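You operate a simulated robot arm through the tools that you are given. There is no shell and no other tool. Be economical: measure what you need, move in short steps, check, and stop when the job is done.

The job below is to be done with a simulated robot arm. You get a single attempt, and the scene is never put back.

TASK
Wipe the crumbs under the table basket and slide it back.
Fine: slide the basket, don't lift it; use the folded cloth and put it back.
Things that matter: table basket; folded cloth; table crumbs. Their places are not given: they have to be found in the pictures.

The check looks at the end state, three seconds after you hand in, the way a careful person would. Anything else that was tipped, shoved, dropped, spilled or broken makes it a failure. Flat cloth is picked up by pressing the open fingertips on it (5 to 10 N) and closing them slowly along it; thin cloth reads only 2 to 8 mm in the jaws.

THE ROBOT
A 6-joint arm with a two-finger parallel gripper, fixed in place. Base frame: the origin is at the foot of the arm, x ahead of it, y to its left, z up; the work surface is at about z = 750. Lengths are in mm, angles in degrees, forces in N, time in s.
With the tool pointing down near the work surface it reaches from about 360 to 820 mm from the base axis. Its first joint turns from -166.0 to 166.0 degrees. Payload 3.91 kg.
Tool frame: the origin (TCP) lies between the finger pads and is the grasp point; the fingertips stand 30 mm ahead of it; z points along the fingers, y is the line along which they close. The gripper opens to 110 mm. The fingers are 20 mm wide and 10 mm thick; the gripper's body (48 by 112 mm) begins 55 mm behind the TCP.
Orientation is told as [roll, pitch, yaw] about the base's x, y, z axes, in that order, counted from this pose: with the fingers straight down and closing along the base's y, the tool's x points along the base's -x, its y along +y and its z along -z.

THE INTERFACE
- The arm moves only by the tool drive_tool. Its argument "plan" is a list of rows, each an object (a shift or turn left out is 0, a gripper value left out holds the last) with "delta_pos": the shift along the tool's x, y, z in mm, a list of three; "turn": the turn, a rotation vector about the tool's x, y, z in degrees, a list of three; "fingers": the gripper command, from -1 (shut) to 1 (fully open), values between in proportion. In form: [{"delta_pos": [x, y, z], "turn": [rx, ry, rz], "fingers": fingers}, ...]. A call has 1 to 12 rows; each row is the pose to reach, as a shift and turn from the pose commanded when the call began, along the tool's axes at that moment. Each row takes 0.2 s and may step no farther than 50 mm and 8.6 degrees from the row before; otherwise, or with a gripper value out of range, the whole call is refused. A pose out of reach is approached as far as the arm can. The call stops where the force on the tool passes 40 N (or 10 N more than at its start, if that is more) or the arm is blocked; 0.2 s more then pass. The fingers move at their own pace (about 45 mm/s each) and stop on an object; they squeeze with about 30 N. The grip force told is the motor's: it shows also when the fingers shut on nothing. Time passes only in rows, and 0.2 s behind the last, so rows that repeat a pose let the fingers close. It gives the time, the measured TCP pose, the force on the tool (base axes), the opening and the grip force at its end, in the units of the frame above (readings bear some noise).
- Cameras (640 x 400 px; columns grow to the right, rows downward): "scene" is fixed at [400, -648.7, 1324]; the picture's right is [0.96, 0.28, 0.00], its down [0.26, -0.90, -0.34] and it looks along [-0.09, 0.32, -0.94] (base axes); focal length 261 px, centre (320, 200). "wrist" rides on the gripper at [77, 7, -114] in the tool frame; the picture's right is [-0.09, 1.00, 0.00], its down [-0.80, -0.07, -0.59] and it looks along [-0.59, -0.05, 0.80] (tool axes); focal length 270 px, centre (320, 200).
- get_image(camera): a new picture of that camera. It takes no simulated time.
- raise_lower(by): slides the trunk up (or, below 0, down) by that many mm; the arm rides with it, the base frame stays. It gives what a move gives, with no picture.
- locate(camera, pixels): for up to 12 pixels [column, row] of the newest picture of that camera ("zoom" is the newest enlarged one), the place [x, y, z] in the base frame of the surface seen there, good to about 2 mm. It takes no simulated time.
- enlarge(camera, box): a new picture of the part [left, top, right, bottom] of that camera's present view, enlarged. It takes no simulated time.
- job_done(): hands the job in; it is judged then, once.

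Work in short steps. Measure before you move; look again where a grasp or a placing could have gone wrong, and mend it. You have 80 turns and 54 pictures in all, those below and enlarged ones among them. Open the gripper and draw the arm clear of the work before you hand the job in, unless the task says otherwise; then end with one line.

The tools are called after "Call:" as a command line: name --argument value ..., lists and objects as JSON in quotes. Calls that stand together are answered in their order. drive_tool: Moves the arm, as the interface text tells. Its arguments: {"type":"object","properties":{"plan":{"type":"array","items":{"type":"object","properties":{"delta_pos":{"type":"array","items":{"type":"number"}},"turn":{"type":"array","items":{"type":"number"}},"fingers":{"type":"number"}}}}},"required":["plan"]} The other tools are called the same way: raise_lower (by) slides the trunk up or down; get_image (camera) takes a picture; locate (camera, pixels) gives the place of the surface under pixels of a picture; enlarge (camera, box) takes an enlarged picture of a part of a camera's view; job_done () hands the job in.

At the start:

```text
t: 0.0
eef_pos: [252.0, -508.0, 1062.2]
ee_rot: [0.0, 0.0, 0.0]
force: [0.1, -0.7, -0.2]
width: 110.0
grasp_force: 0.0
trunk travel left (down, up): [-425.0, 185.0]
```

scene: 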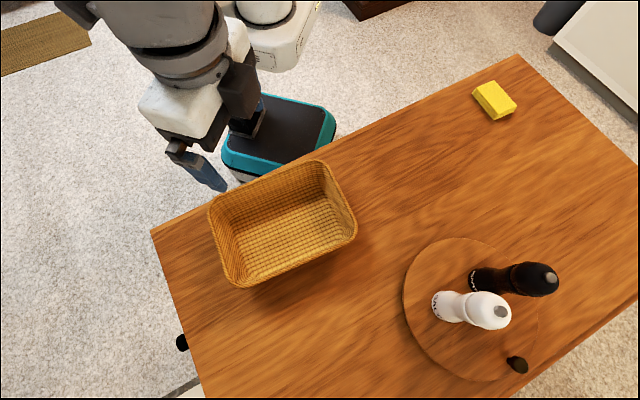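
wrist: 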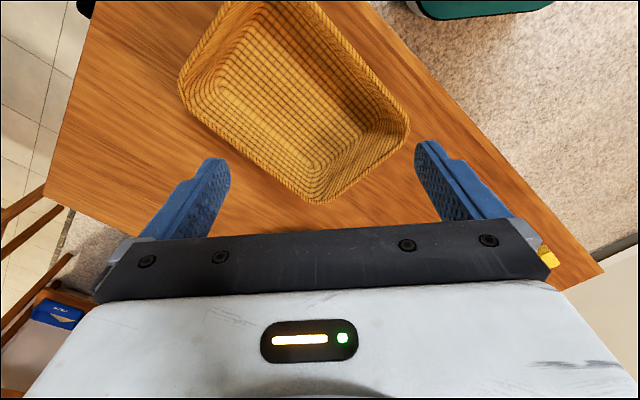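

The scene shows the basket around (283,223) and the yellow folded cloth at (494,100). I'll measure basket rims, floor, cloth and table edges.

Call:
locate --camera "scene" --pixels '[[211, 210], [322, 162], [356, 235], [243, 285], [283, 225], [475, 90], [497, 82], [516, 107], [495, 118], [153, 232], [519, 57], [405, 290]]'

Call:
enlarge --camera "scene" --box '[190, 140, 380, 300]'

Call:
enlarge --camera "scene" --box '[440, 60, 560, 140]'

```text
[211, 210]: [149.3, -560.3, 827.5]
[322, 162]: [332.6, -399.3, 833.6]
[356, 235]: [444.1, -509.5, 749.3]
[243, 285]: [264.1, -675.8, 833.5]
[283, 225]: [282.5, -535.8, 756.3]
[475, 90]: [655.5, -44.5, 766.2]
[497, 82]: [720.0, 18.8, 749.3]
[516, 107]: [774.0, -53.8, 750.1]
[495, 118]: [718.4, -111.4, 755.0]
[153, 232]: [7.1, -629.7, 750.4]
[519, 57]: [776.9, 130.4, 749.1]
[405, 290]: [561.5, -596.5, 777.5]
```

```text
2.50 times, centred on (285, 220) of scene
```

zoom: 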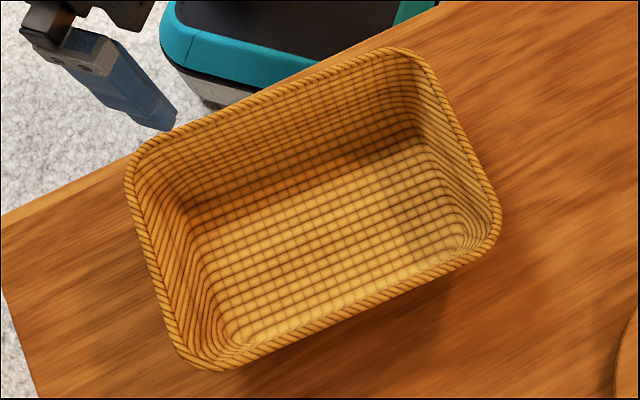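

```text
5.00 times, centred on (500, 100) of scene
```

zoom: 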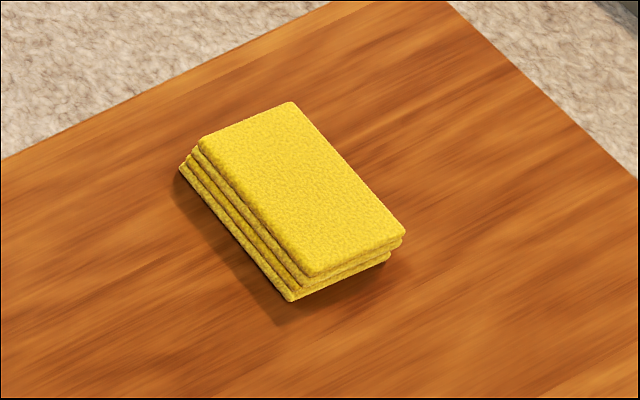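

The cloth is a thick stack in the zoom. Measuring its top corners and more basket rim points.

Call:
locate --camera "zoom" --pixels '[[207, 140], [290, 108], [398, 232], [314, 268], [302, 188], [182, 172], [292, 296], [386, 258]]'

Call:
locate --camera "scene" --pixels '[[212, 215], [222, 194], [262, 177], [312, 161], [328, 166], [341, 195], [355, 225], [347, 240], [300, 265], [252, 286], [232, 277], [223, 250]]'

Call:
locate --camera "scene" --pixels '[[233, 283], [217, 200], [170, 285], [200, 380], [400, 123], [430, 180], [470, 240], [410, 270], [380, 340], [430, 360], [300, 340], [600, 130]]'

```text
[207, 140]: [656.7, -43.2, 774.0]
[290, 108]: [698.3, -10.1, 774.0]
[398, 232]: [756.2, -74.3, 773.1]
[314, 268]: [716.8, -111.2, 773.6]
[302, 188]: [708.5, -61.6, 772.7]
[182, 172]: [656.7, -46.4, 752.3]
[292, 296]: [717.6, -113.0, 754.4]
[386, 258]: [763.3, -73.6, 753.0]
```

```text
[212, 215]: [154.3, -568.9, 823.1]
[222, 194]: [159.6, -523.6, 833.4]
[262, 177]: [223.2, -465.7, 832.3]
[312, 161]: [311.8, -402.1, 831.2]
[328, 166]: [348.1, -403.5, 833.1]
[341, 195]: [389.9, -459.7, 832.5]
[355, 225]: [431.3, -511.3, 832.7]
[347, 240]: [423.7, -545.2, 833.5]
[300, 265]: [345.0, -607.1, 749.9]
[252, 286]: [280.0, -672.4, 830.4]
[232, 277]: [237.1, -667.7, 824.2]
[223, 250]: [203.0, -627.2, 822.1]
```

```text
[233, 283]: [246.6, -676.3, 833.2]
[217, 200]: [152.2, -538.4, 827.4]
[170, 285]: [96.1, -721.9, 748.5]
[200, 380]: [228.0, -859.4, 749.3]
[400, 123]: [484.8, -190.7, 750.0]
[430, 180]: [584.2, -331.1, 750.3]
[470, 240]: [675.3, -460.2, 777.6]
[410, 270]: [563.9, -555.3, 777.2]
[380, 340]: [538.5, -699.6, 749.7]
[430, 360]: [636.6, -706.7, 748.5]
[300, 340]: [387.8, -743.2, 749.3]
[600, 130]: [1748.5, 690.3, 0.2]
```

Basket: rim at z≈833, long axis about 38.5°, centre about (293,-537). The cloth is about 53x90x24 mm at (707,-60). I'll turn the tool to the basket's axis high above it, with a partial opening, and look with the wrist camera.

Call:
drive_tool --plan '[{"turn": [0, 0, -7.7], "fingers": 0.1}, {"turn": [0, 0, -15.4]}, {"turn": [0, 0, -23.1]}, {"turn": [0, 0, -30.8]}, {"turn": [0, 0, -38.5]}, {"turn": [0, 0, -38.5]}]'

Call:
get_image --camera "wrist"

```text
t: 1.4
eef_pos: [252.2, -508.5, 1062.2]
ee_rot: [0.0, 0.0, 38.6]
force: [0.4, 0.7, -0.4]
width: 60.3
grasp_force: 0.0
trunk travel left (down, up): [-425.0, 185.0]
```

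```text
49 pictures are left
```

wrist: 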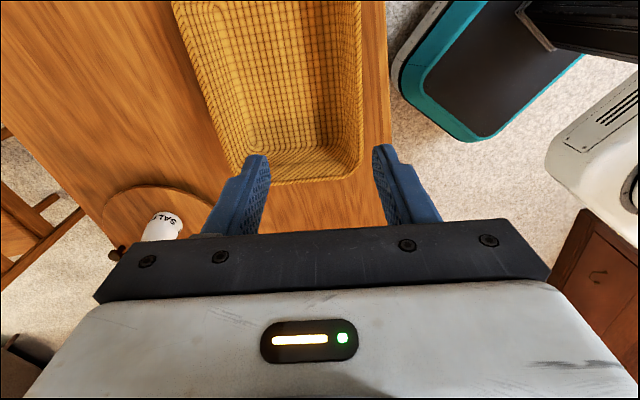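

The wrist view shows the basket's +u end wall near row 180. I'll measure the rim, the inner floor corners and the tray.

Call:
locate --camera "wrist" --pixels '[[200, 98], [222, 150], [180, 20], [361, 30], [362, 130], [280, 183], [330, 179], [252, 128], [285, 148], [320, 145], [300, 60], [210, 20]]'

Call:
locate --camera "scene" --pixels '[[404, 300], [420, 256], [450, 240], [492, 246], [510, 270], [480, 381], [420, 350], [540, 320], [440, 305], [475, 280]]'

```text
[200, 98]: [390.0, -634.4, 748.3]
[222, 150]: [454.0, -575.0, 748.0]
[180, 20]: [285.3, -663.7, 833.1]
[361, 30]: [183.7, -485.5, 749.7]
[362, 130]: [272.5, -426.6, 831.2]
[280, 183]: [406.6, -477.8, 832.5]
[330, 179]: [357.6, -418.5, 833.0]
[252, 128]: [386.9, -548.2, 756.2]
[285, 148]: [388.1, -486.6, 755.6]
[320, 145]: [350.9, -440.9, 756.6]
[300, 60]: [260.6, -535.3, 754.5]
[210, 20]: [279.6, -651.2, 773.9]
```

```text
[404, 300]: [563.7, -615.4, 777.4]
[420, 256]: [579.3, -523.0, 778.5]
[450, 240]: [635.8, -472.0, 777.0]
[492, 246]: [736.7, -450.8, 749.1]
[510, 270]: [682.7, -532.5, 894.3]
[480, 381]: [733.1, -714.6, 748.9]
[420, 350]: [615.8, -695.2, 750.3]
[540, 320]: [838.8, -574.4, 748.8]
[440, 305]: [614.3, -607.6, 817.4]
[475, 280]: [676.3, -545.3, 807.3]
```

Basket in its axes (u at 38.55°): rim u −232..19, v −698..−503, floor inside z≈756. The tray circle is centred near (690,−590) with r≈130, so sliding 290 mm along +u is free. I'll lower the two spread fingers inside the basket.

Call:
drive_tool --plan '[{"delta_pos": [-30, -22, 0]}, {"delta_pos": [-60, -45, 0]}, {"delta_pos": [-60, -45, 45]}, {"delta_pos": [-60, -45, 90]}, {"delta_pos": [-60, -45, 135]}, {"delta_pos": [-60, -45, 180]}, {"delta_pos": [-60, -45, 220]}, {"delta_pos": [-60, -45, 250]}, {"delta_pos": [-60, -45, 267]}, {"delta_pos": [-60, -45, 267]}]'

Call:
get_image --camera "scene"

```text
t: 3.6
eef_pos: [328.2, -506.4, 794.8]
ee_rot: [0.1, 0.0, 38.5]
force: [-0.2, -0.2, 0.7]
width: 60.6
grasp_force: 0.0
trunk travel left (down, up): [-425.0, 185.0]
```

```text
48 pictures are left
```

scene: 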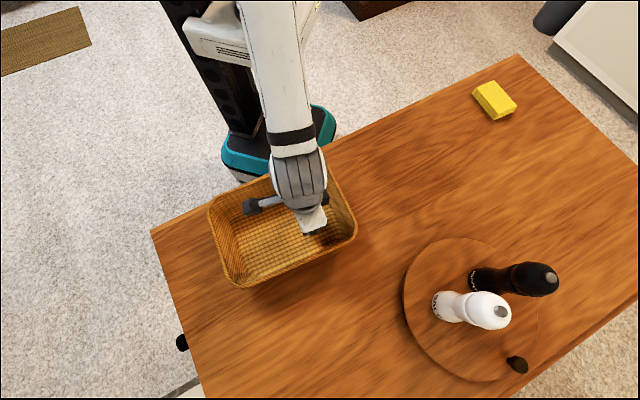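

Fingers are inside the basket, free. Now I move gently along +u to meet the end wall and start the slide.

Call:
drive_tool --plan '[{"delta_pos": [-12, 0, 0]}, {"delta_pos": [-24, 0, 0]}, {"delta_pos": [-34, 0, 0]}, {"delta_pos": [-42, 0, 0]}, {"delta_pos": [-48, 0, 0]}, {"delta_pos": [-54, 0, 0]}, {"delta_pos": [-60, 0, 0]}, {"delta_pos": [-66, 0, 0]}, {"delta_pos": [-72, 0, 0]}]'

Call:
get_image --camera "scene"

```text
t: 5.6
eef_pos: [383.5, -461.6, 794.3]
ee_rot: [0.0, 0.0, 38.4]
force: [0.2, 0.2, -0.2]
width: 60.7
grasp_force: 0.0
trunk travel left (down, up): [-425.0, 185.0]
```

```text
47 pictures are left
```

scene: 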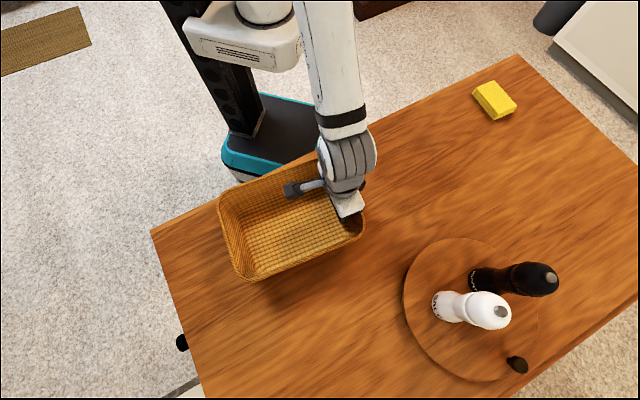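

The basket follows (left rim moved from about column 211 to 220) with low force. Continuing the slide.

Call:
drive_tool --plan '[{"delta_pos": [-10, 0, 0]}, {"delta_pos": [-22, 0, 0]}, {"delta_pos": [-34, 0, 0]}, {"delta_pos": [-46, 0, 0]}, {"delta_pos": [-58, 0, 0]}, {"delta_pos": [-70, 0, 0]}, {"delta_pos": [-82, 0, 0]}, {"delta_pos": [-94, 0, 0]}, {"delta_pos": [-106, 0, 0]}, {"delta_pos": [-118, 0, 0]}, {"delta_pos": [-130, 0, 0]}, {"delta_pos": [-138, 0, 0]}]'

Call:
drive_tool --plan '[{"delta_pos": [-10, 0, 0]}, {"delta_pos": [-22, 0, 0]}, {"delta_pos": [-34, 0, 0]}, {"delta_pos": [-46, 0, 0]}, {"delta_pos": [-58, 0, 0]}, {"delta_pos": [-70, 0, 0]}, {"delta_pos": [-82, 0, 0]}, {"delta_pos": [-94, 0, 0]}, {"delta_pos": [-106, 0, 0]}, {"delta_pos": [-118, 0, 0]}, {"delta_pos": [-128, 0, 0]}, {"delta_pos": [-133, 0, 0]}]'

Call:
get_image --camera "scene"

```text
t: 8.2
eef_pos: [490.9, -376.2, 793.6]
ee_rot: [-0.1, 0.0, 38.6]
force: [-0.6, -1.0, 2.0]
width: 60.7
grasp_force: 0.0
trunk travel left (down, up): [-425.0, 185.0]
```

```text
t: 10.8
eef_pos: [595.5, -292.9, 793.4]
ee_rot: [0.0, -0.1, 38.5]
force: [-0.8, -0.8, 1.4]
width: 60.4
grasp_force: 0.1
trunk travel left (down, up): [-425.0, 185.0]
```

```text
46 pictures are left
```

scene: 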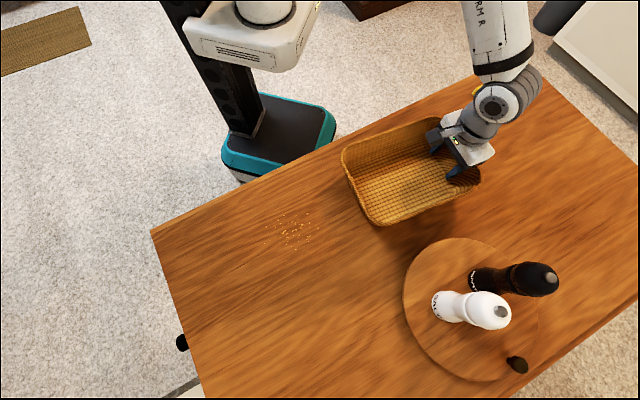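

The basket has slid clear and the crumbs show at about (292,230). I back off the wall, rise out of the basket and locate the crumbs.

Call:
drive_tool --plan '[{"delta_pos": [10, 0, 0]}, {"delta_pos": [20, 0, 0]}, {"delta_pos": [20, 0, -20]}, {"delta_pos": [20, 0, -60]}, {"delta_pos": [20, 0, -105]}, {"delta_pos": [20, 0, -150]}, {"delta_pos": [20, 0, -150]}]'

Call:
enlarge --camera "scene" --box '[230, 190, 350, 265]'

Call:
get_image --camera "scene"

```text
t: 12.4
eef_pos: [578.9, -302.8, 946.6]
ee_rot: [-0.1, 0.0, 38.5]
force: [0.5, -0.1, 0.9]
width: 60.6
grasp_force: 0.1
trunk travel left (down, up): [-425.0, 185.0]
```

```text
5.33 times, centred on (290, 228) of scene
```

zoom: 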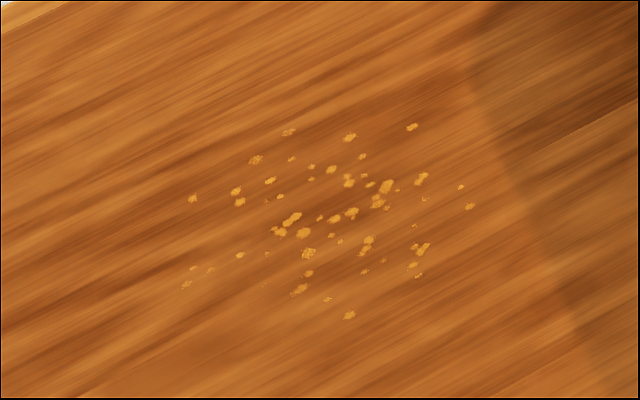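

```text
44 pictures are left
```

scene: 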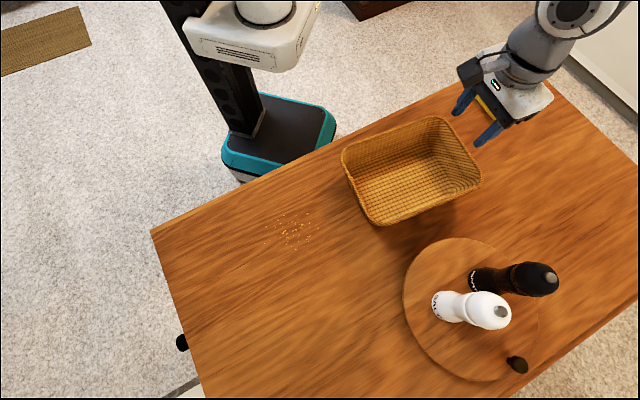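

Call:
locate --camera "zoom" --pixels '[[288, 131], [411, 127], [470, 207], [418, 276], [349, 316], [186, 287], [192, 198], [320, 220]]'

Call:
locate --camera "scene" --pixels '[[343, 155], [348, 177], [360, 208], [380, 224], [430, 203], [470, 188], [481, 180], [470, 150], [440, 117], [400, 127], [360, 141], [405, 180]]'

```text
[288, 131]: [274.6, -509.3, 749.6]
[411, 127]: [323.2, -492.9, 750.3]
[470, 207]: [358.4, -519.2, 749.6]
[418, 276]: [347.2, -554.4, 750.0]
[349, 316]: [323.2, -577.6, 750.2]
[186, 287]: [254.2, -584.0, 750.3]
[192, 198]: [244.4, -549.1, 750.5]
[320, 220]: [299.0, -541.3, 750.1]
```

```text
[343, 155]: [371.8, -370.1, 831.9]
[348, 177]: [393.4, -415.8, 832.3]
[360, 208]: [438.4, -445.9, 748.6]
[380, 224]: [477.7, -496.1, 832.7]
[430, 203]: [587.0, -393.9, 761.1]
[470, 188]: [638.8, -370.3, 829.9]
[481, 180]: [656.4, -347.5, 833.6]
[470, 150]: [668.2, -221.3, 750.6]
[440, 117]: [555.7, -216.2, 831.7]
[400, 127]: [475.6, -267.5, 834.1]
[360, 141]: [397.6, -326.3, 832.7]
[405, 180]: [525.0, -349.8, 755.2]
```

Crumbs span u −167..−40, v −655..−567. Now I move above the cloth, turning to yaw −51° so the fingers close across its 53 mm side.

Call:
drive_tool --plan '[{"delta_pos": [-22, 10, 0], "turn": [0, 0, 8], "fingers": 1}, {"delta_pos": [-44, 20, 0], "turn": [0, 0, 16]}, {"delta_pos": [-66, 30, 0], "turn": [0, 0, 24]}, {"delta_pos": [-88, 40, 0], "turn": [0, 0, 32]}, {"delta_pos": [-110, 50, 0], "turn": [0, 0, 40]}, {"delta_pos": [-132, 60, 0], "turn": [0, 0, 48]}, {"delta_pos": [-154, 70, 0], "turn": [0, 0, 56]}, {"delta_pos": [-178, 80, 0], "turn": [0, 0, 64]}, {"delta_pos": [-202, 90, 0], "turn": [0, 0, 72]}, {"delta_pos": [-226, 100, 0], "turn": [0, 0, 80]}, {"delta_pos": [-251, 110, 0], "turn": [0, 0, 88]}, {"delta_pos": [-251, 110, 0], "turn": [0, 0, 89.5]}]'

Call:
get_image --camera "wrist"

```text
t: 15.0
eef_pos: [708.3, -62.9, 945.9]
ee_rot: [0.0, -0.1, -51.1]
force: [-0.5, -0.8, 0.2]
width: 109.7
grasp_force: 0.2
trunk travel left (down, up): [-425.0, 185.0]
```

```text
43 pictures are left
```

wrist: 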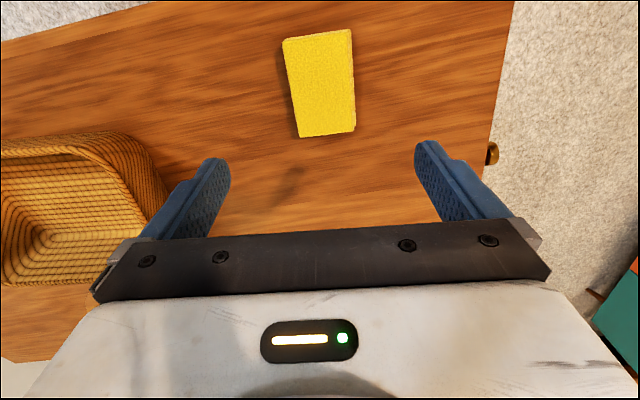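

The cloth is at (320,83) in the wrist view. Measuring its top corners.

Call:
locate --camera "wrist" --pixels '[[286, 41], [349, 32], [353, 128], [302, 134], [320, 83], [290, 75], [351, 80], [326, 131], [318, 37], [293, 115]]'

```text
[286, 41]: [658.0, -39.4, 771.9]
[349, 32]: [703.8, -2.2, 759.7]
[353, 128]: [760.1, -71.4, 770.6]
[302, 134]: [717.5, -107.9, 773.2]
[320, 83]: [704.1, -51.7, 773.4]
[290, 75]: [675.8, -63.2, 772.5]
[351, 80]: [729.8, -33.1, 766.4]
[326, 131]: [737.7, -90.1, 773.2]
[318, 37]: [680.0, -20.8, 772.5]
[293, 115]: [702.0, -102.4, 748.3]
```

Cloth centre ≈(708.5,−57.5), yaw ≈ −49.5°. I descend with open fingers to tips 5 mm above the table.

Call:
drive_tool --plan '[{"delta_pos": [4, 3, 30], "turn": [0, 0, -1.5]}, {"delta_pos": [4, 3, 70], "turn": [0, 0, -1.5]}, {"delta_pos": [4, 3, 110], "turn": [0, 0, -1.5]}, {"delta_pos": [4, 3, 140], "turn": [0, 0, -1.5]}, {"delta_pos": [4, 3, 155], "turn": [0, 0, -1.5]}, {"delta_pos": [4, 3, 161], "turn": [0, 0, -1.5]}, {"delta_pos": [4, 3, 161], "turn": [0, 0, -1.5]}]'

Call:
get_image --camera "wrist"

```text
t: 16.6
eef_pos: [708.6, -55.8, 782.8]
ee_rot: [0.0, 0.0, -49.6]
force: [0.1, -0.1, -0.2]
width: 110.3
grasp_force: 0.0
trunk travel left (down, up): [-425.0, 185.0]
```

```text
42 pictures are left
```

wrist: 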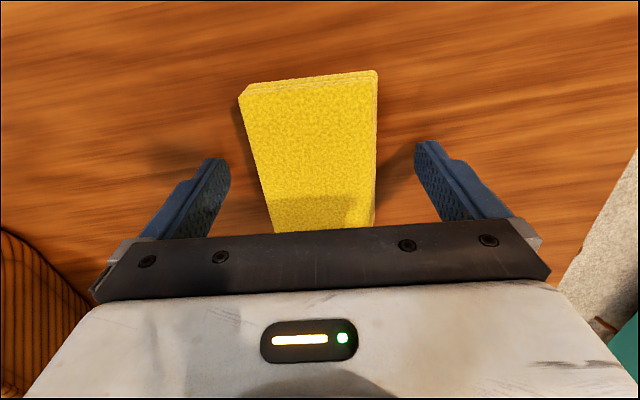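

The cloth lies centred between the fingers. Closing on it gradually.

Call:
drive_tool --plan '[{"fingers": 0.6}, {"fingers": 0.3}, {"fingers": 0.1}, {"fingers": 0.0}, {"fingers": -0.1}, {"fingers": -0.2}, {"fingers": -0.3}, {"fingers": -0.4}, {"fingers": -0.6}, {"fingers": -1}, {"fingers": -1}]'

Call:
get_image --camera "wrist"

```text
t: 19.0
eef_pos: [708.8, -56.7, 782.7]
ee_rot: [-0.1, -0.1, -49.5]
force: [1.1, -0.1, 1.0]
width: 65.3
grasp_force: 29.7
trunk travel left (down, up): [-425.0, 185.0]
```

```text
41 pictures are left
```

wrist: 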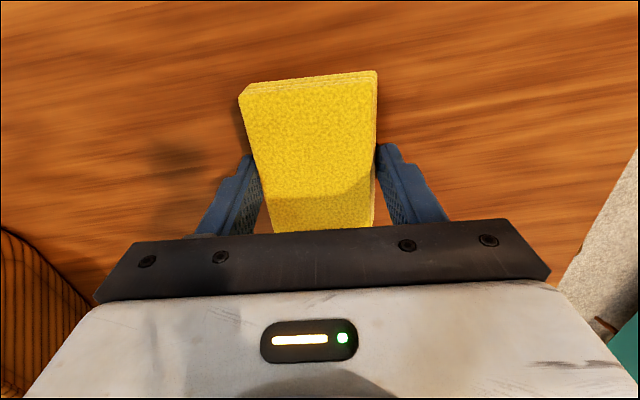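

The grip holds on a 65 mm wide stack (29.7 N). Lifting about 130 mm to verify.

Call:
drive_tool --plan '[{"delta_pos": [0, 0, -10]}, {"delta_pos": [0, 0, -40]}, {"delta_pos": [0, 0, -80]}, {"delta_pos": [0, 0, -120]}, {"delta_pos": [0, 0, -140]}, {"delta_pos": [0, 0, -140]}]'

Call:
get_image --camera "scene"

Call:
get_image --camera "wrist"

```text
t: 20.4
eef_pos: [707.8, -59.2, 925.0]
ee_rot: [-0.1, 0.1, -49.5]
force: [-0.3, -0.9, -0.3]
width: 0.0
grasp_force: 30.0
trunk travel left (down, up): [-425.0, 185.0]
```

```text
40 pictures are left
```

scene: 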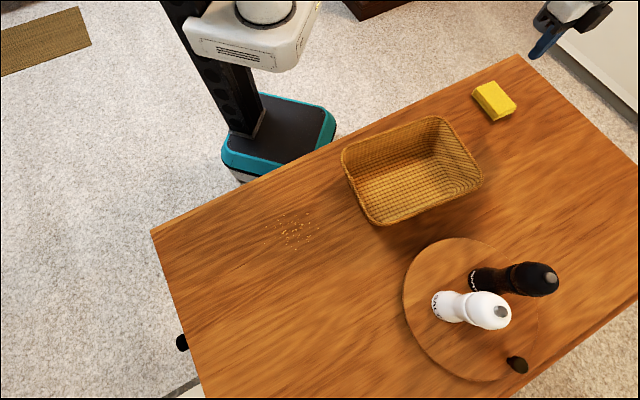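

```text
39 pictures are left
```

wrist: 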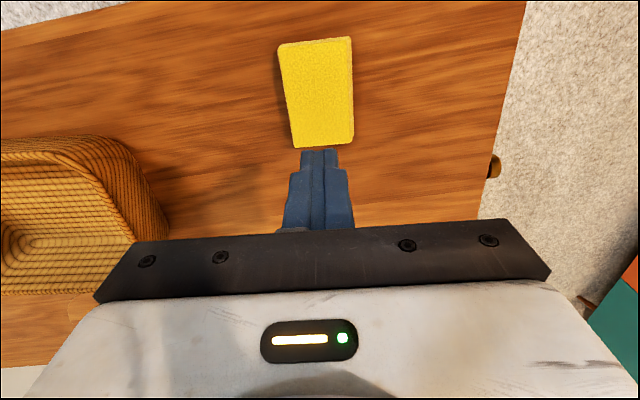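

The jaws closed to 0: the cloth slipped out and stayed where it was. I'll measure the cloth again before retrying.

Call:
enlarge --camera "wrist" --box '[240, 20, 400, 160]'

Call:
locate --camera "wrist" --pixels '[[281, 48], [349, 41], [352, 138], [300, 144], [318, 93], [282, 70], [293, 130]]'

```text
2.86 times, centred on (320, 90) of wrist
```

zoom: 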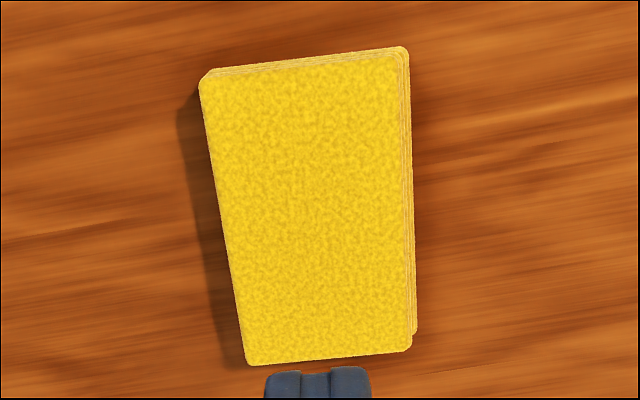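

```text
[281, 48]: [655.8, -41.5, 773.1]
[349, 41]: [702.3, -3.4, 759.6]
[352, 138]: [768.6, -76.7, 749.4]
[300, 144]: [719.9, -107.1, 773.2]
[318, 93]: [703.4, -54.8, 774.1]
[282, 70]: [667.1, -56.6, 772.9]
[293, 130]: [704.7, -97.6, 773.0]
```

The cloth hasn't been displaced. I retry the side grip with tips about 1 mm above the table and corrected yaw, then lift in tiny steps.

Call:
drive_tool --plan '[{"fingers": 1}, {"fingers": 1}, {"fingers": 1}, {"fingers": 1}, {"delta_pos": [6, 2, 30], "turn": [0, 0, 1.7]}, {"delta_pos": [6, 2, 70], "turn": [0, 0, 1.7]}, {"delta_pos": [6, 2, 110], "turn": [0, 0, 1.7]}, {"delta_pos": [6, 2, 132], "turn": [0, 0, 1.7]}, {"delta_pos": [6, 2, 141], "turn": [0, 0, 1.7]}, {"delta_pos": [6, 2, 143.5], "turn": [0, 0, 1.7]}, {"delta_pos": [6, 2, 143.5], "turn": [0, 0, 1.7]}]'

Call:
drive_tool --plan '[{"fingers": 0.5}, {"fingers": 0.35}, {"fingers": 0.25}, {"fingers": 0.2}, {"fingers": 0.15}, {"fingers": 0.1}, {"fingers": 0.0}, {"fingers": -0.2}, {"fingers": -0.5}, {"fingers": -1}, {"fingers": -1}, {"fingers": -1}]'

Call:
drive_tool --plan '[{"delta_pos": [0, 0, -1]}, {"delta_pos": [0, 0, -2]}, {"delta_pos": [0, 0, -3]}, {"delta_pos": [0, 0, -4]}, {"delta_pos": [0, 0, -5]}, {"delta_pos": [0, 0, -6]}]'

Call:
get_image --camera "wrist"

```text
t: 22.8
eef_pos: [705.5, -51.8, 780.5]
ee_rot: [0.1, 0.0, -51.1]
force: [-0.2, 0.6, 1.2]
width: 109.9
grasp_force: 0.1
trunk travel left (down, up): [-425.0, 185.0]
```

```text
t: 25.4
eef_pos: [706.3, -51.8, 779.8]
ee_rot: [-0.1, 0.0, -51.2]
force: [0.2, 0.0, 0.8]
width: 65.1
grasp_force: 30.4
trunk travel left (down, up): [-425.0, 185.0]
```

```text
t: 26.8
eef_pos: [704.8, -52.0, 786.3]
ee_rot: [0.0, 0.0, -51.3]
force: [-1.1, 0.0, -0.6]
width: 65.2
grasp_force: 30.1
trunk travel left (down, up): [-425.0, 185.0]
```

```text
37 pictures are left
```

wrist: 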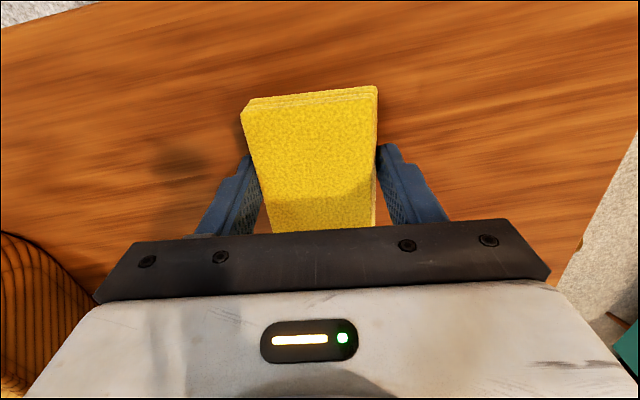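

Jaws still read 65 mm after a 6 mm lift; I check the cloth's top height.

Call:
locate --camera "wrist" --pixels '[[310, 150], [270, 120], [360, 110], [310, 210]]'

Call:
drive_tool --plan '[{"delta_pos": [0, 0, -1]}, {"delta_pos": [0, 0, -2]}, {"delta_pos": [0, 0, -3]}, {"delta_pos": [0, 0, -4]}, {"delta_pos": [0, 0, -5]}, {"delta_pos": [0, 0, -6]}, {"delta_pos": [0, 0, -7]}, {"delta_pos": [0, 0, -8]}]'

Call:
get_image --camera "wrist"

Call:
locate --camera "wrist" --pixels '[[310, 150], [270, 120], [360, 110], [310, 210]]'

```text
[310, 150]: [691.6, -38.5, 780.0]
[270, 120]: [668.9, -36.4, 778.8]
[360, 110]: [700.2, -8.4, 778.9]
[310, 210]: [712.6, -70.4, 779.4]
```

```text
t: 28.6
eef_pos: [705.4, -51.9, 795.8]
ee_rot: [0.0, 0.1, -51.1]
force: [0.4, 0.1, -0.8]
width: 64.7
grasp_force: 29.9
trunk travel left (down, up): [-425.0, 185.0]
```

```text
36 pictures are left
```

wrist: 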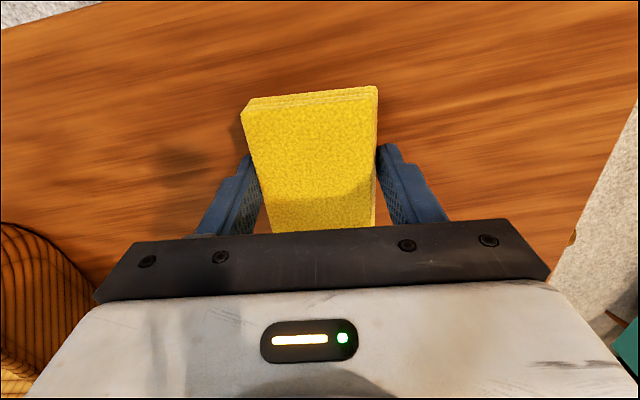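

```text
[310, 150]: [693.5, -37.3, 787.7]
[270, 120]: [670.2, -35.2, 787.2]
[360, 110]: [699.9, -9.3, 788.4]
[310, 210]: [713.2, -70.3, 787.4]
```

The cloth rises with the gripper (top now 787.5). I keep lifting at a gentle pace.

Call:
drive_tool --plan '[{"delta_pos": [0, 0, -2]}, {"delta_pos": [0, 0, -5]}, {"delta_pos": [0, 0, -9]}, {"delta_pos": [0, 0, -14]}, {"delta_pos": [0, 0, -19]}, {"delta_pos": [0, 0, -24]}, {"delta_pos": [0, 0, -29]}, {"delta_pos": [0, 0, -34]}, {"delta_pos": [0, 0, -39]}, {"delta_pos": [0, 0, -43]}, {"delta_pos": [0, 0, -46]}, {"delta_pos": [0, 0, -48]}]'

Call:
drive_tool --plan '[{"delta_pos": [0, 0, -2]}, {"delta_pos": [0, 0, -6]}, {"delta_pos": [0, 0, -12]}, {"delta_pos": [0, 0, -18]}, {"delta_pos": [0, 0, -24]}, {"delta_pos": [0, 0, -30]}, {"delta_pos": [0, 0, -36]}, {"delta_pos": [0, 0, -42]}, {"delta_pos": [0, 0, -48]}, {"delta_pos": [0, 0, -54]}, {"delta_pos": [0, 0, -58]}, {"delta_pos": [0, 0, -60]}]'

Call:
get_image --camera "wrist"

Call:
locate --camera "wrist" --pixels '[[310, 150], [270, 120], [360, 110], [310, 210]]'

```text
t: 31.2
eef_pos: [705.9, -50.9, 843.0]
ee_rot: [0.0, 0.0, -51.2]
force: [-1.0, 0.2, -0.4]
width: 64.8
grasp_force: 29.2
trunk travel left (down, up): [-425.0, 185.0]
```

```text
t: 33.8
eef_pos: [706.0, -51.1, 901.9]
ee_rot: [0.0, 0.0, -51.2]
force: [0.0, 0.7, -0.3]
width: 64.7
grasp_force: 30.5
trunk travel left (down, up): [-425.0, 185.0]
```

```text
35 pictures are left
```

wrist: 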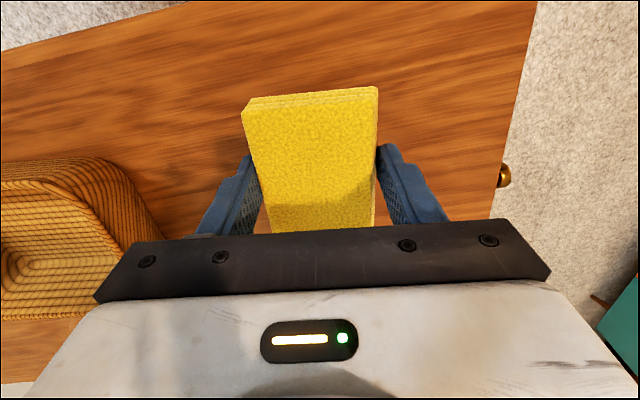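

```text
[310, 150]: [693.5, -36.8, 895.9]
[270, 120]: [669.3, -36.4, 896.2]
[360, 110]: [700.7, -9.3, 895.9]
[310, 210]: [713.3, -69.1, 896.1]
```

The cloth is held firmly and level (bottom ≈872, above the basket rim 833). I carry it to the wipe start above (232,−596).

Call:
drive_tool --plan '[{"delta_pos": [-2, -10, 0]}, {"delta_pos": [-4.5, -25, 0]}, {"delta_pos": [-9, -50, 0]}, {"delta_pos": [-14, -80, 0]}, {"delta_pos": [-20, -110, 0]}, {"delta_pos": [-25, -140, 0]}, {"delta_pos": [-30, -170, 0]}, {"delta_pos": [-36, -200, 0]}, {"delta_pos": [-41, -230, 0]}, {"delta_pos": [-47, -260, 0]}, {"delta_pos": [-52, -290, 0]}, {"delta_pos": [-57, -320, 0]}]'

Call:
drive_tool --plan '[{"delta_pos": [-6, -30, 0]}, {"delta_pos": [-12, -65, 0]}, {"delta_pos": [-18, -101, 0]}, {"delta_pos": [-25, -138, 0]}, {"delta_pos": [-31, -175, 0]}, {"delta_pos": [-38, -212, 0]}, {"delta_pos": [-45, -249, 0]}, {"delta_pos": [-52, -286, 0]}, {"delta_pos": [-59, -323, 0]}, {"delta_pos": [-65, -355, 0]}, {"delta_pos": [-69, -380, 0]}, {"delta_pos": [-71, -391, 0]}]'

Call:
get_image --camera "scene"

```text
t: 36.4
eef_pos: [491.5, -296.1, 902.4]
ee_rot: [0.2, -0.1, -51.1]
force: [-0.2, -0.8, 0.0]
width: 64.9
grasp_force: 29.5
trunk travel left (down, up): [-425.0, 185.0]
```

```text
t: 39.0
eef_pos: [230.3, -597.1, 901.2]
ee_rot: [-0.1, 0.0, -51.2]
force: [-1.2, -0.1, 0.0]
width: 64.6
grasp_force: 29.4
trunk travel left (down, up): [-425.0, 185.0]
```

```text
34 pictures are left
```

scene: 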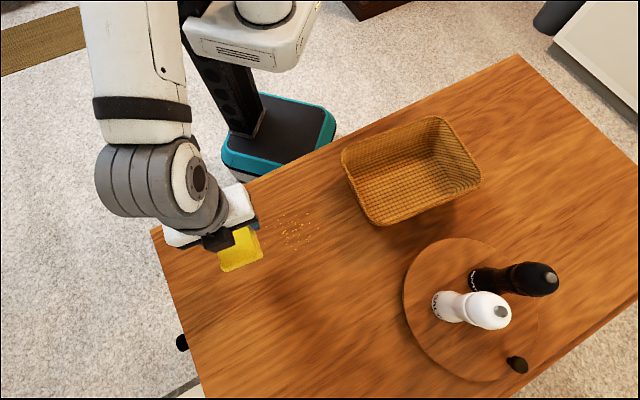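

Held above the table just beyond the crumbs. I descend to light contact (expected TCP z≈780).

Call:
drive_tool --plan '[{"delta_pos": [0, -6, 10]}, {"delta_pos": [0, -12, 30]}, {"delta_pos": [0, -12, 50]}, {"delta_pos": [0, -12, 70]}, {"delta_pos": [0, -12, 90]}, {"delta_pos": [0, -12, 105]}, {"delta_pos": [0, -12, 114]}, {"delta_pos": [0, -12, 118]}, {"delta_pos": [0, -12, 120]}, {"delta_pos": [0, -12, 121]}, {"delta_pos": [0, -12, 122]}, {"delta_pos": [0, -12, 122]}]'

Call:
get_image --camera "wrist"

```text
t: 41.6
eef_pos: [222.1, -604.5, 780.3]
ee_rot: [0.0, -0.1, -51.1]
force: [0.1, 0.1, -1.1]
width: 64.9
grasp_force: 30.1
trunk travel left (down, up): [-425.0, 185.0]
```

```text
33 pictures are left
```

wrist: 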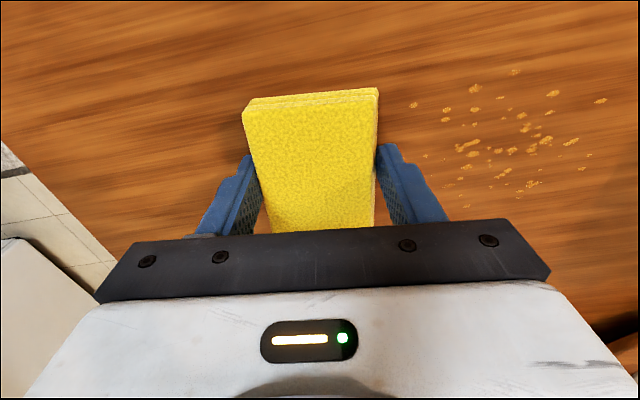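

Crumbs lie to the right in the wrist view. I press lightly (2 mm) and begin the stroke along +u.

Call:
drive_tool --plan '[{"delta_pos": [0, 0, 1]}, {"delta_pos": [0, 0, 2]}, {"delta_pos": [0, 8, 2]}, {"delta_pos": [0, 18, 2]}, {"delta_pos": [0, 28, 2]}, {"delta_pos": [0, 38, 2]}, {"delta_pos": [0, 48, 2]}, {"delta_pos": [0, 58, 2]}, {"delta_pos": [0, 68, 2]}, {"delta_pos": [0, 78, 2]}, {"delta_pos": [0, 86, 2]}, {"delta_pos": [0, 90, 2]}]'

Call:
get_image --camera "wrist"

```text
t: 43.4
eef_pos: [261.9, -571.5, 780.0]
ee_rot: [0.0, 0.0, -51.3]
force: [-2.2, 6.2, 9.3]
width: 64.9
grasp_force: 30.0
trunk travel left (down, up): [-425.0, 185.0]
stopped in row 8: the force on the tool passed its limit (the readings are from after the stop); the commanded pose is now the measured one
```

```text
32 pictures are left
```

wrist: 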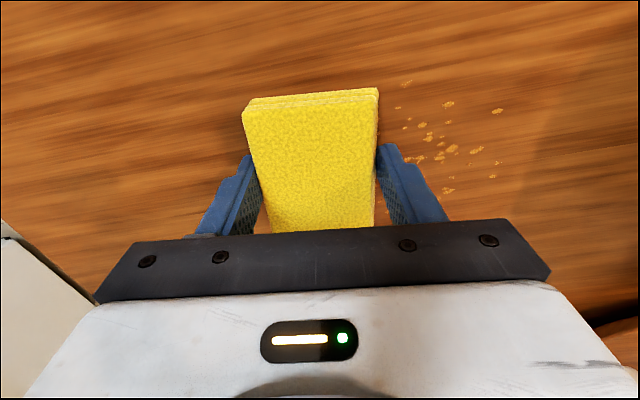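

The press was too stiff, but crumbs seem to vanish under the cloth. I continue with lighter contact.

Call:
drive_tool --plan '[{"delta_pos": [0, 4, -0.3]}, {"delta_pos": [0, 12, -0.3]}, {"delta_pos": [0, 22, -0.3]}, {"delta_pos": [0, 34, -0.3]}, {"delta_pos": [0, 46, -0.3]}, {"delta_pos": [0, 58, -0.3]}, {"delta_pos": [0, 70, -0.3]}, {"delta_pos": [0, 82, -0.3]}, {"delta_pos": [0, 94, -0.3]}, {"delta_pos": [0, 106, -0.3]}, {"delta_pos": [0, 118, -0.3]}, {"delta_pos": [0, 126, -0.3]}]'

Call:
get_image --camera "wrist"

Call:
enlarge --camera "scene" --box '[190, 160, 390, 285]'

```text
t: 46.0
eef_pos: [361.0, -493.0, 779.9]
ee_rot: [0.0, -0.1, -51.3]
force: [-5.8, -5.6, 15.5]
width: 64.8
grasp_force: 29.5
trunk travel left (down, up): [-425.0, 185.0]
```

```text
31 pictures are left
```

wrist: 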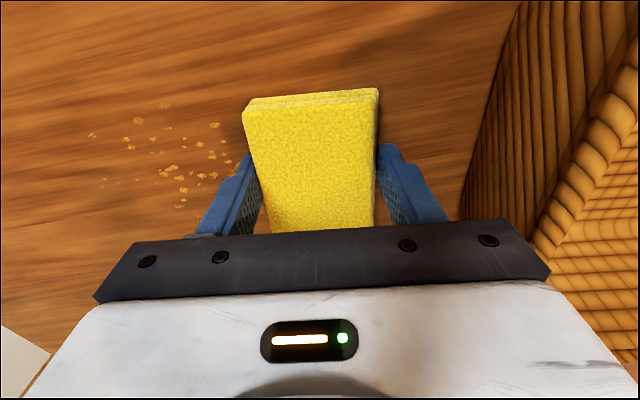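

```text
3.20 times, centred on (290, 222) of scene
```

zoom: 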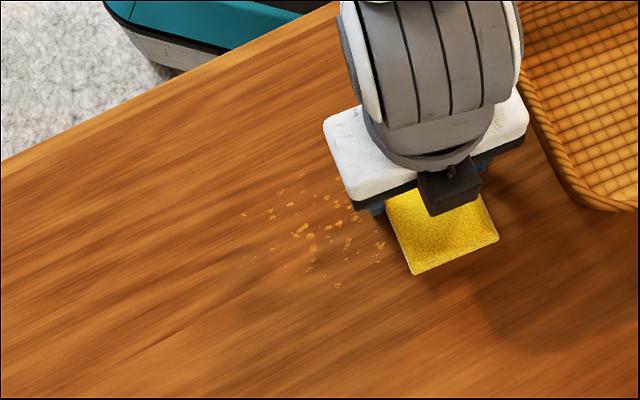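

Contact now about 15 N; the crumbs thinned but remain. Back stroke at the same contact.

Call:
drive_tool --plan '[{"delta_pos": [0, -6, 0]}, {"delta_pos": [0, -16, 0]}, {"delta_pos": [0, -30, 0]}, {"delta_pos": [0, -44, 0]}, {"delta_pos": [0, -58, 0]}, {"delta_pos": [0, -72, 0]}, {"delta_pos": [0, -86, 0]}, {"delta_pos": [0, -100, 0]}, {"delta_pos": [0, -114, 0]}, {"delta_pos": [0, -128, 0]}, {"delta_pos": [0, -142, 0]}, {"delta_pos": [0, -150, 0]}]'

Call:
drive_tool --plan '[{"delta_pos": [0, -6, 0]}, {"delta_pos": [0, -16, 0]}, {"delta_pos": [0, -26, 0]}, {"delta_pos": [0, -36, 0]}, {"delta_pos": [0, -42, 0]}]'

Call:
get_image --camera "wrist"

Call:
enlarge --camera "scene" --box '[190, 160, 390, 285]'

```text
t: 48.5
eef_pos: [243.6, -585.5, 781.2]
ee_rot: [0.0, -0.1, -51.4]
force: [4.3, 4.3, 8.3]
width: 65.0
grasp_force: 29.8
trunk travel left (down, up): [-425.0, 185.0]
```

```text
t: 49.8
eef_pos: [211.3, -611.2, 780.2]
ee_rot: [-0.2, -0.1, -51.3]
force: [9.8, 6.2, 15.4]
width: 65.1
grasp_force: 30.1
trunk travel left (down, up): [-425.0, 185.0]
```

```text
29 pictures are left
```

wrist: 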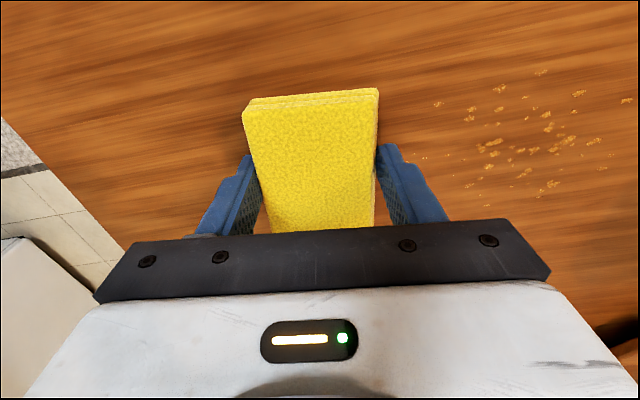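

```text
3.20 times, centred on (290, 222) of scene
```

zoom: 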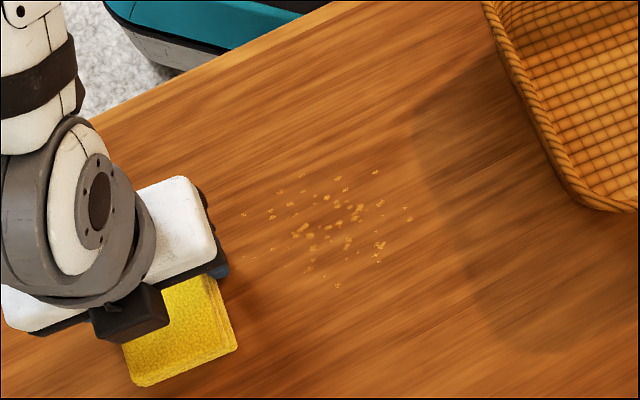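

The crumbs fade with each pass without moving. More passes at the same contact, slightly offset to cover the v range.

Call:
drive_tool --plan '[{"delta_pos": [2, 10, 0]}, {"delta_pos": [5, 28, 0]}, {"delta_pos": [8, 46, 0]}, {"delta_pos": [10, 64, 0]}, {"delta_pos": [10, 82, 0]}, {"delta_pos": [10, 100, 0]}, {"delta_pos": [10, 118, 0]}, {"delta_pos": [10, 136, 0]}, {"delta_pos": [10, 154, 0]}, {"delta_pos": [10, 172, 0]}, {"delta_pos": [10, 190, 0]}, {"delta_pos": [10, 198, 0]}]'

Call:
drive_tool --plan '[{"delta_pos": [-5, -10, 0]}, {"delta_pos": [-12, -28, 0]}, {"delta_pos": [-20, -46, 0]}, {"delta_pos": [-20, -64, 0]}, {"delta_pos": [-20, -82, 0]}, {"delta_pos": [-20, -100, 0]}, {"delta_pos": [-20, -118, 0]}, {"delta_pos": [-20, -136, 0]}, {"delta_pos": [-20, -154, 0]}, {"delta_pos": [-20, -172, 0]}, {"delta_pos": [-20, -190, 0]}, {"delta_pos": [-20, -198, 0]}]'

Call:
get_image --camera "wrist"

Call:
enlarge --camera "scene" --box '[190, 160, 390, 285]'

```text
t: 51.3
eef_pos: [289.4, -535.8, 780.1]
ee_rot: [-0.1, -0.1, -51.3]
force: [-1.4, 7.6, 14.1]
width: 64.8
grasp_force: 29.9
trunk travel left (down, up): [-425.0, 185.0]
stopped in row 7: the force on the tool passed its limit (the readings are from after the stop); the commanded pose is now the measured one
```

```text
t: 51.9
eef_pos: [279.7, -559.0, 781.7]
ee_rot: [0.0, -0.1, -51.3]
force: [-3.2, 0.1, 7.9]
width: 65.0
grasp_force: 30.2
trunk travel left (down, up): [-425.0, 185.0]
stopped in row 2: the force on the tool passed its limit (the readings are from after the stop); the commanded pose is now the measured one
```

```text
27 pictures are left
```

wrist: 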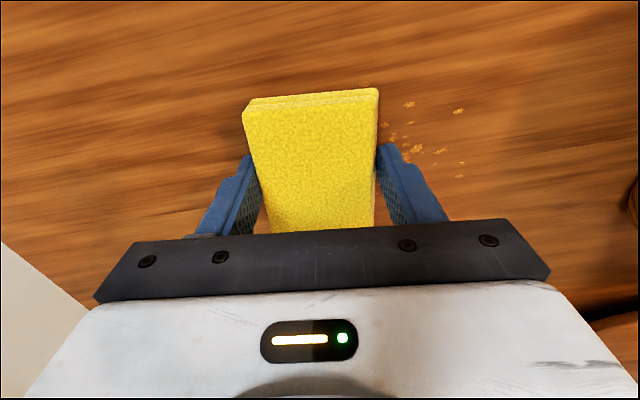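

```text
3.20 times, centred on (290, 222) of scene
```

zoom: 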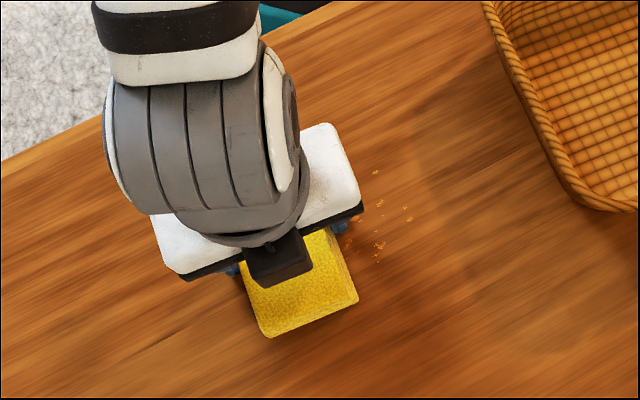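

Stops came from stick forces at higher speed. I resume with shorter strokes at slightly lighter contact.

Call:
drive_tool --plan '[{"delta_pos": [0, -8, -0.5]}, {"delta_pos": [0, -20, -0.5]}, {"delta_pos": [0, -32, -0.5]}, {"delta_pos": [0, -44, -0.5]}, {"delta_pos": [0, -56, -0.5]}, {"delta_pos": [0, -68, -0.5]}, {"delta_pos": [0, -56, -0.5]}, {"delta_pos": [0, -44, -0.5]}, {"delta_pos": [0, -32, -0.5]}, {"delta_pos": [0, -20, -0.5]}, {"delta_pos": [0, -8, -0.5]}, {"delta_pos": [0, 4, -0.5]}]'

Call:
drive_tool --plan '[{"delta_pos": [0, 10, 0]}, {"delta_pos": [0, 22, 0]}, {"delta_pos": [0, 34, 0]}, {"delta_pos": [0, 46, 0]}, {"delta_pos": [0, 58, 0]}, {"delta_pos": [0, 70, 0]}, {"delta_pos": [0, 82, 0]}, {"delta_pos": [0, 94, 0]}, {"delta_pos": [0, 106, 0]}, {"delta_pos": [0, 115, 0]}]'

Call:
get_image --camera "wrist"

```text
t: 54.3
eef_pos: [270.3, -568.3, 780.8]
ee_rot: [-0.2, 0.0, -51.1]
force: [2.8, 2.3, 3.8]
width: 64.9
grasp_force: 29.8
trunk travel left (down, up): [-425.0, 185.0]
stopped in row 11: the force on the tool passed its limit (the readings are from after the stop); the commanded pose is now the measured one
```

```text
t: 56.5
eef_pos: [358.4, -497.8, 779.9]
ee_rot: [0.0, -0.3, -51.2]
force: [-5.7, -3.9, 12.4]
width: 64.7
grasp_force: 30.5
trunk travel left (down, up): [-425.0, 185.0]
```

```text
25 pictures are left
```

wrist: 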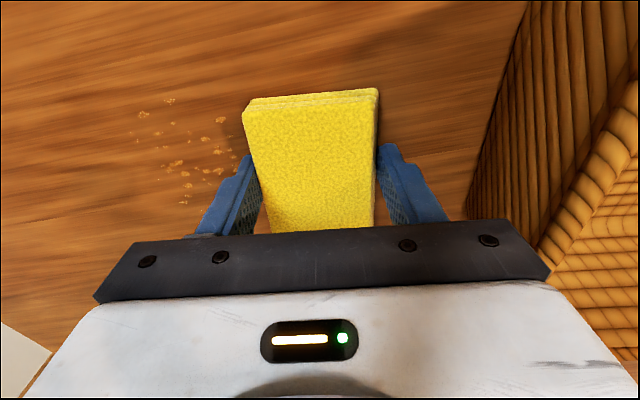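

Crumbs are getting sparser. Continuing back and forth.

Call:
drive_tool --plan '[{"delta_pos": [0, -6, -0.2]}, {"delta_pos": [0, -18, -0.2]}, {"delta_pos": [0, -30, -0.2]}, {"delta_pos": [0, -42, -0.2]}, {"delta_pos": [0, -54, -0.2]}, {"delta_pos": [0, -66, -0.2]}, {"delta_pos": [0, -78, -0.2]}, {"delta_pos": [0, -90, -0.2]}, {"delta_pos": [0, -102, -0.2]}, {"delta_pos": [0, -114, -0.2]}, {"delta_pos": [0, -126, -0.2]}, {"delta_pos": [0, -134, -0.2]}]'

Call:
drive_tool --plan '[{"delta_pos": [4, -4, 0]}, {"delta_pos": [8, -8, 0]}, {"delta_pos": [8, 4, 0]}, {"delta_pos": [8, 16, 0]}, {"delta_pos": [8, 28, 0]}, {"delta_pos": [8, 40, 0]}, {"delta_pos": [8, 52, 0]}, {"delta_pos": [8, 64, 0]}, {"delta_pos": [8, 76, 0]}, {"delta_pos": [8, 88, 0]}, {"delta_pos": [8, 100, 0]}, {"delta_pos": [8, 112, 0]}]'

Call:
drive_tool --plan '[{"delta_pos": [-4, 10, 0]}, {"delta_pos": [-8, 20, 0]}, {"delta_pos": [-12, 22, 0]}, {"delta_pos": [-16, 14, 0]}, {"delta_pos": [-18, 2, 0]}, {"delta_pos": [-18, -10, 0]}, {"delta_pos": [-18, -22, 0]}, {"delta_pos": [-18, -34, 0]}, {"delta_pos": [-18, -46, 0]}, {"delta_pos": [-18, -58, 0]}, {"delta_pos": [-18, -70, 0]}, {"delta_pos": [-18, -82, 0]}]'

Call:
get_image --camera "wrist"

```text
t: 59.1
eef_pos: [255.4, -578.9, 780.2]
ee_rot: [-0.1, 0.0, -51.2]
force: [2.6, 2.4, 4.9]
width: 64.9
grasp_force: 30.1
trunk travel left (down, up): [-425.0, 185.0]
```

```text
t: 61.7
eef_pos: [338.4, -504.4, 780.8]
ee_rot: [-0.2, -0.1, -51.2]
force: [-1.0, 0.4, -0.4]
width: 64.7
grasp_force: 30.0
trunk travel left (down, up): [-425.0, 185.0]
```

```text
t: 64.3
eef_pos: [283.6, -568.7, 779.5]
ee_rot: [-0.2, -0.1, -51.3]
force: [-0.5, -0.3, -0.9]
width: 64.8
grasp_force: 29.9
trunk travel left (down, up): [-425.0, 185.0]
```

```text
24 pictures are left
```

wrist: 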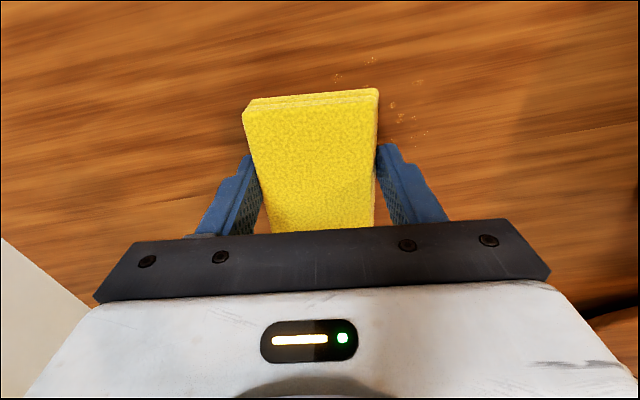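

Nearly gone, with contact light. I press 0.6 mm more and stroke at the upper offset and back.

Call:
drive_tool --plan '[{"delta_pos": [6, -8, 0.6]}, {"delta_pos": [12, -20, 0.6]}, {"delta_pos": [18, -32, 0.6]}, {"delta_pos": [24, -44, 0.6]}, {"delta_pos": [28, -36, 0.6]}, {"delta_pos": [28, -24, 0.6]}, {"delta_pos": [28, -12, 0.6]}, {"delta_pos": [28, 0, 0.6]}, {"delta_pos": [28, 12, 0.6]}, {"delta_pos": [28, 24, 0.6]}, {"delta_pos": [28, 36, 0.6]}, {"delta_pos": [28, 48, 0.6]}]'

Call:
drive_tool --plan '[{"delta_pos": [0, 12, 0]}, {"delta_pos": [0, 24, 0]}, {"delta_pos": [0, 36, 0]}, {"delta_pos": [0, 48, 0]}, {"delta_pos": [-8, 52, 0]}, {"delta_pos": [-16, 48, 0]}, {"delta_pos": [-22, 36, 0]}, {"delta_pos": [-22, 24, 0]}, {"delta_pos": [-22, 12, 0]}, {"delta_pos": [-22, 0, 0]}, {"delta_pos": [-22, -12, 0]}, {"delta_pos": [-22, -24, 0]}]'

Call:
drive_tool --plan '[{"delta_pos": [0, -12, 0]}, {"delta_pos": [0, -24, 0]}, {"delta_pos": [0, -36, 0]}, {"delta_pos": [0, -48, 0]}, {"delta_pos": [0, -60, 0]}, {"delta_pos": [0, -72, 0]}, {"delta_pos": [0, -84, 0]}, {"delta_pos": [0, -96, 0]}, {"delta_pos": [0, -106, 0]}]'

Call:
enlarge --camera "wrist" --box '[360, 20, 640, 220]'

```text
t: 66.9
eef_pos: [303.9, -517.2, 779.6]
ee_rot: [0.0, -0.3, -51.2]
force: [-7.8, -6.1, 18.0]
width: 64.7
grasp_force: 30.2
trunk travel left (down, up): [-425.0, 185.0]
```

```text
t: 67.5
eef_pos: [324.6, -500.0, 780.1]
ee_rot: [-0.1, -0.2, -51.1]
force: [-2.1, 3.3, 8.2]
width: 64.9
grasp_force: 29.8
trunk travel left (down, up): [-425.0, 185.0]
stopped in row 3: the force on the tool passed its limit (the readings are from after the stop); the commanded pose is now the measured one
```

```text
t: 68.9
eef_pos: [275.6, -541.9, 780.6]
ee_rot: [-0.1, -0.2, -51.3]
force: [-2.1, 3.1, 7.5]
width: 65.1
grasp_force: 30.0
trunk travel left (down, up): [-425.0, 185.0]
stopped in row 6: the force on the tool passed its limit (the readings are from after the stop); the commanded pose is now the measured one
```

```text
2.00 times, centred on (500, 120) of wrist
```

zoom: 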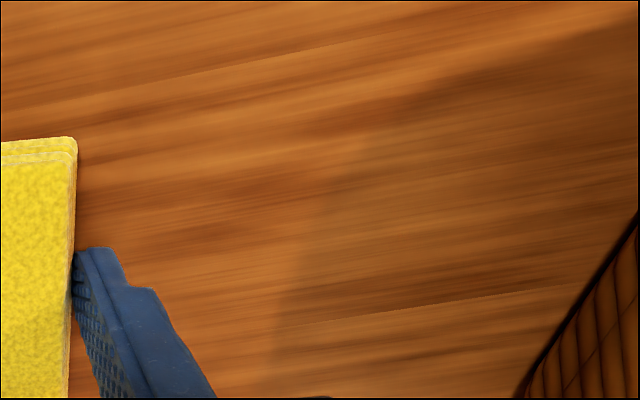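

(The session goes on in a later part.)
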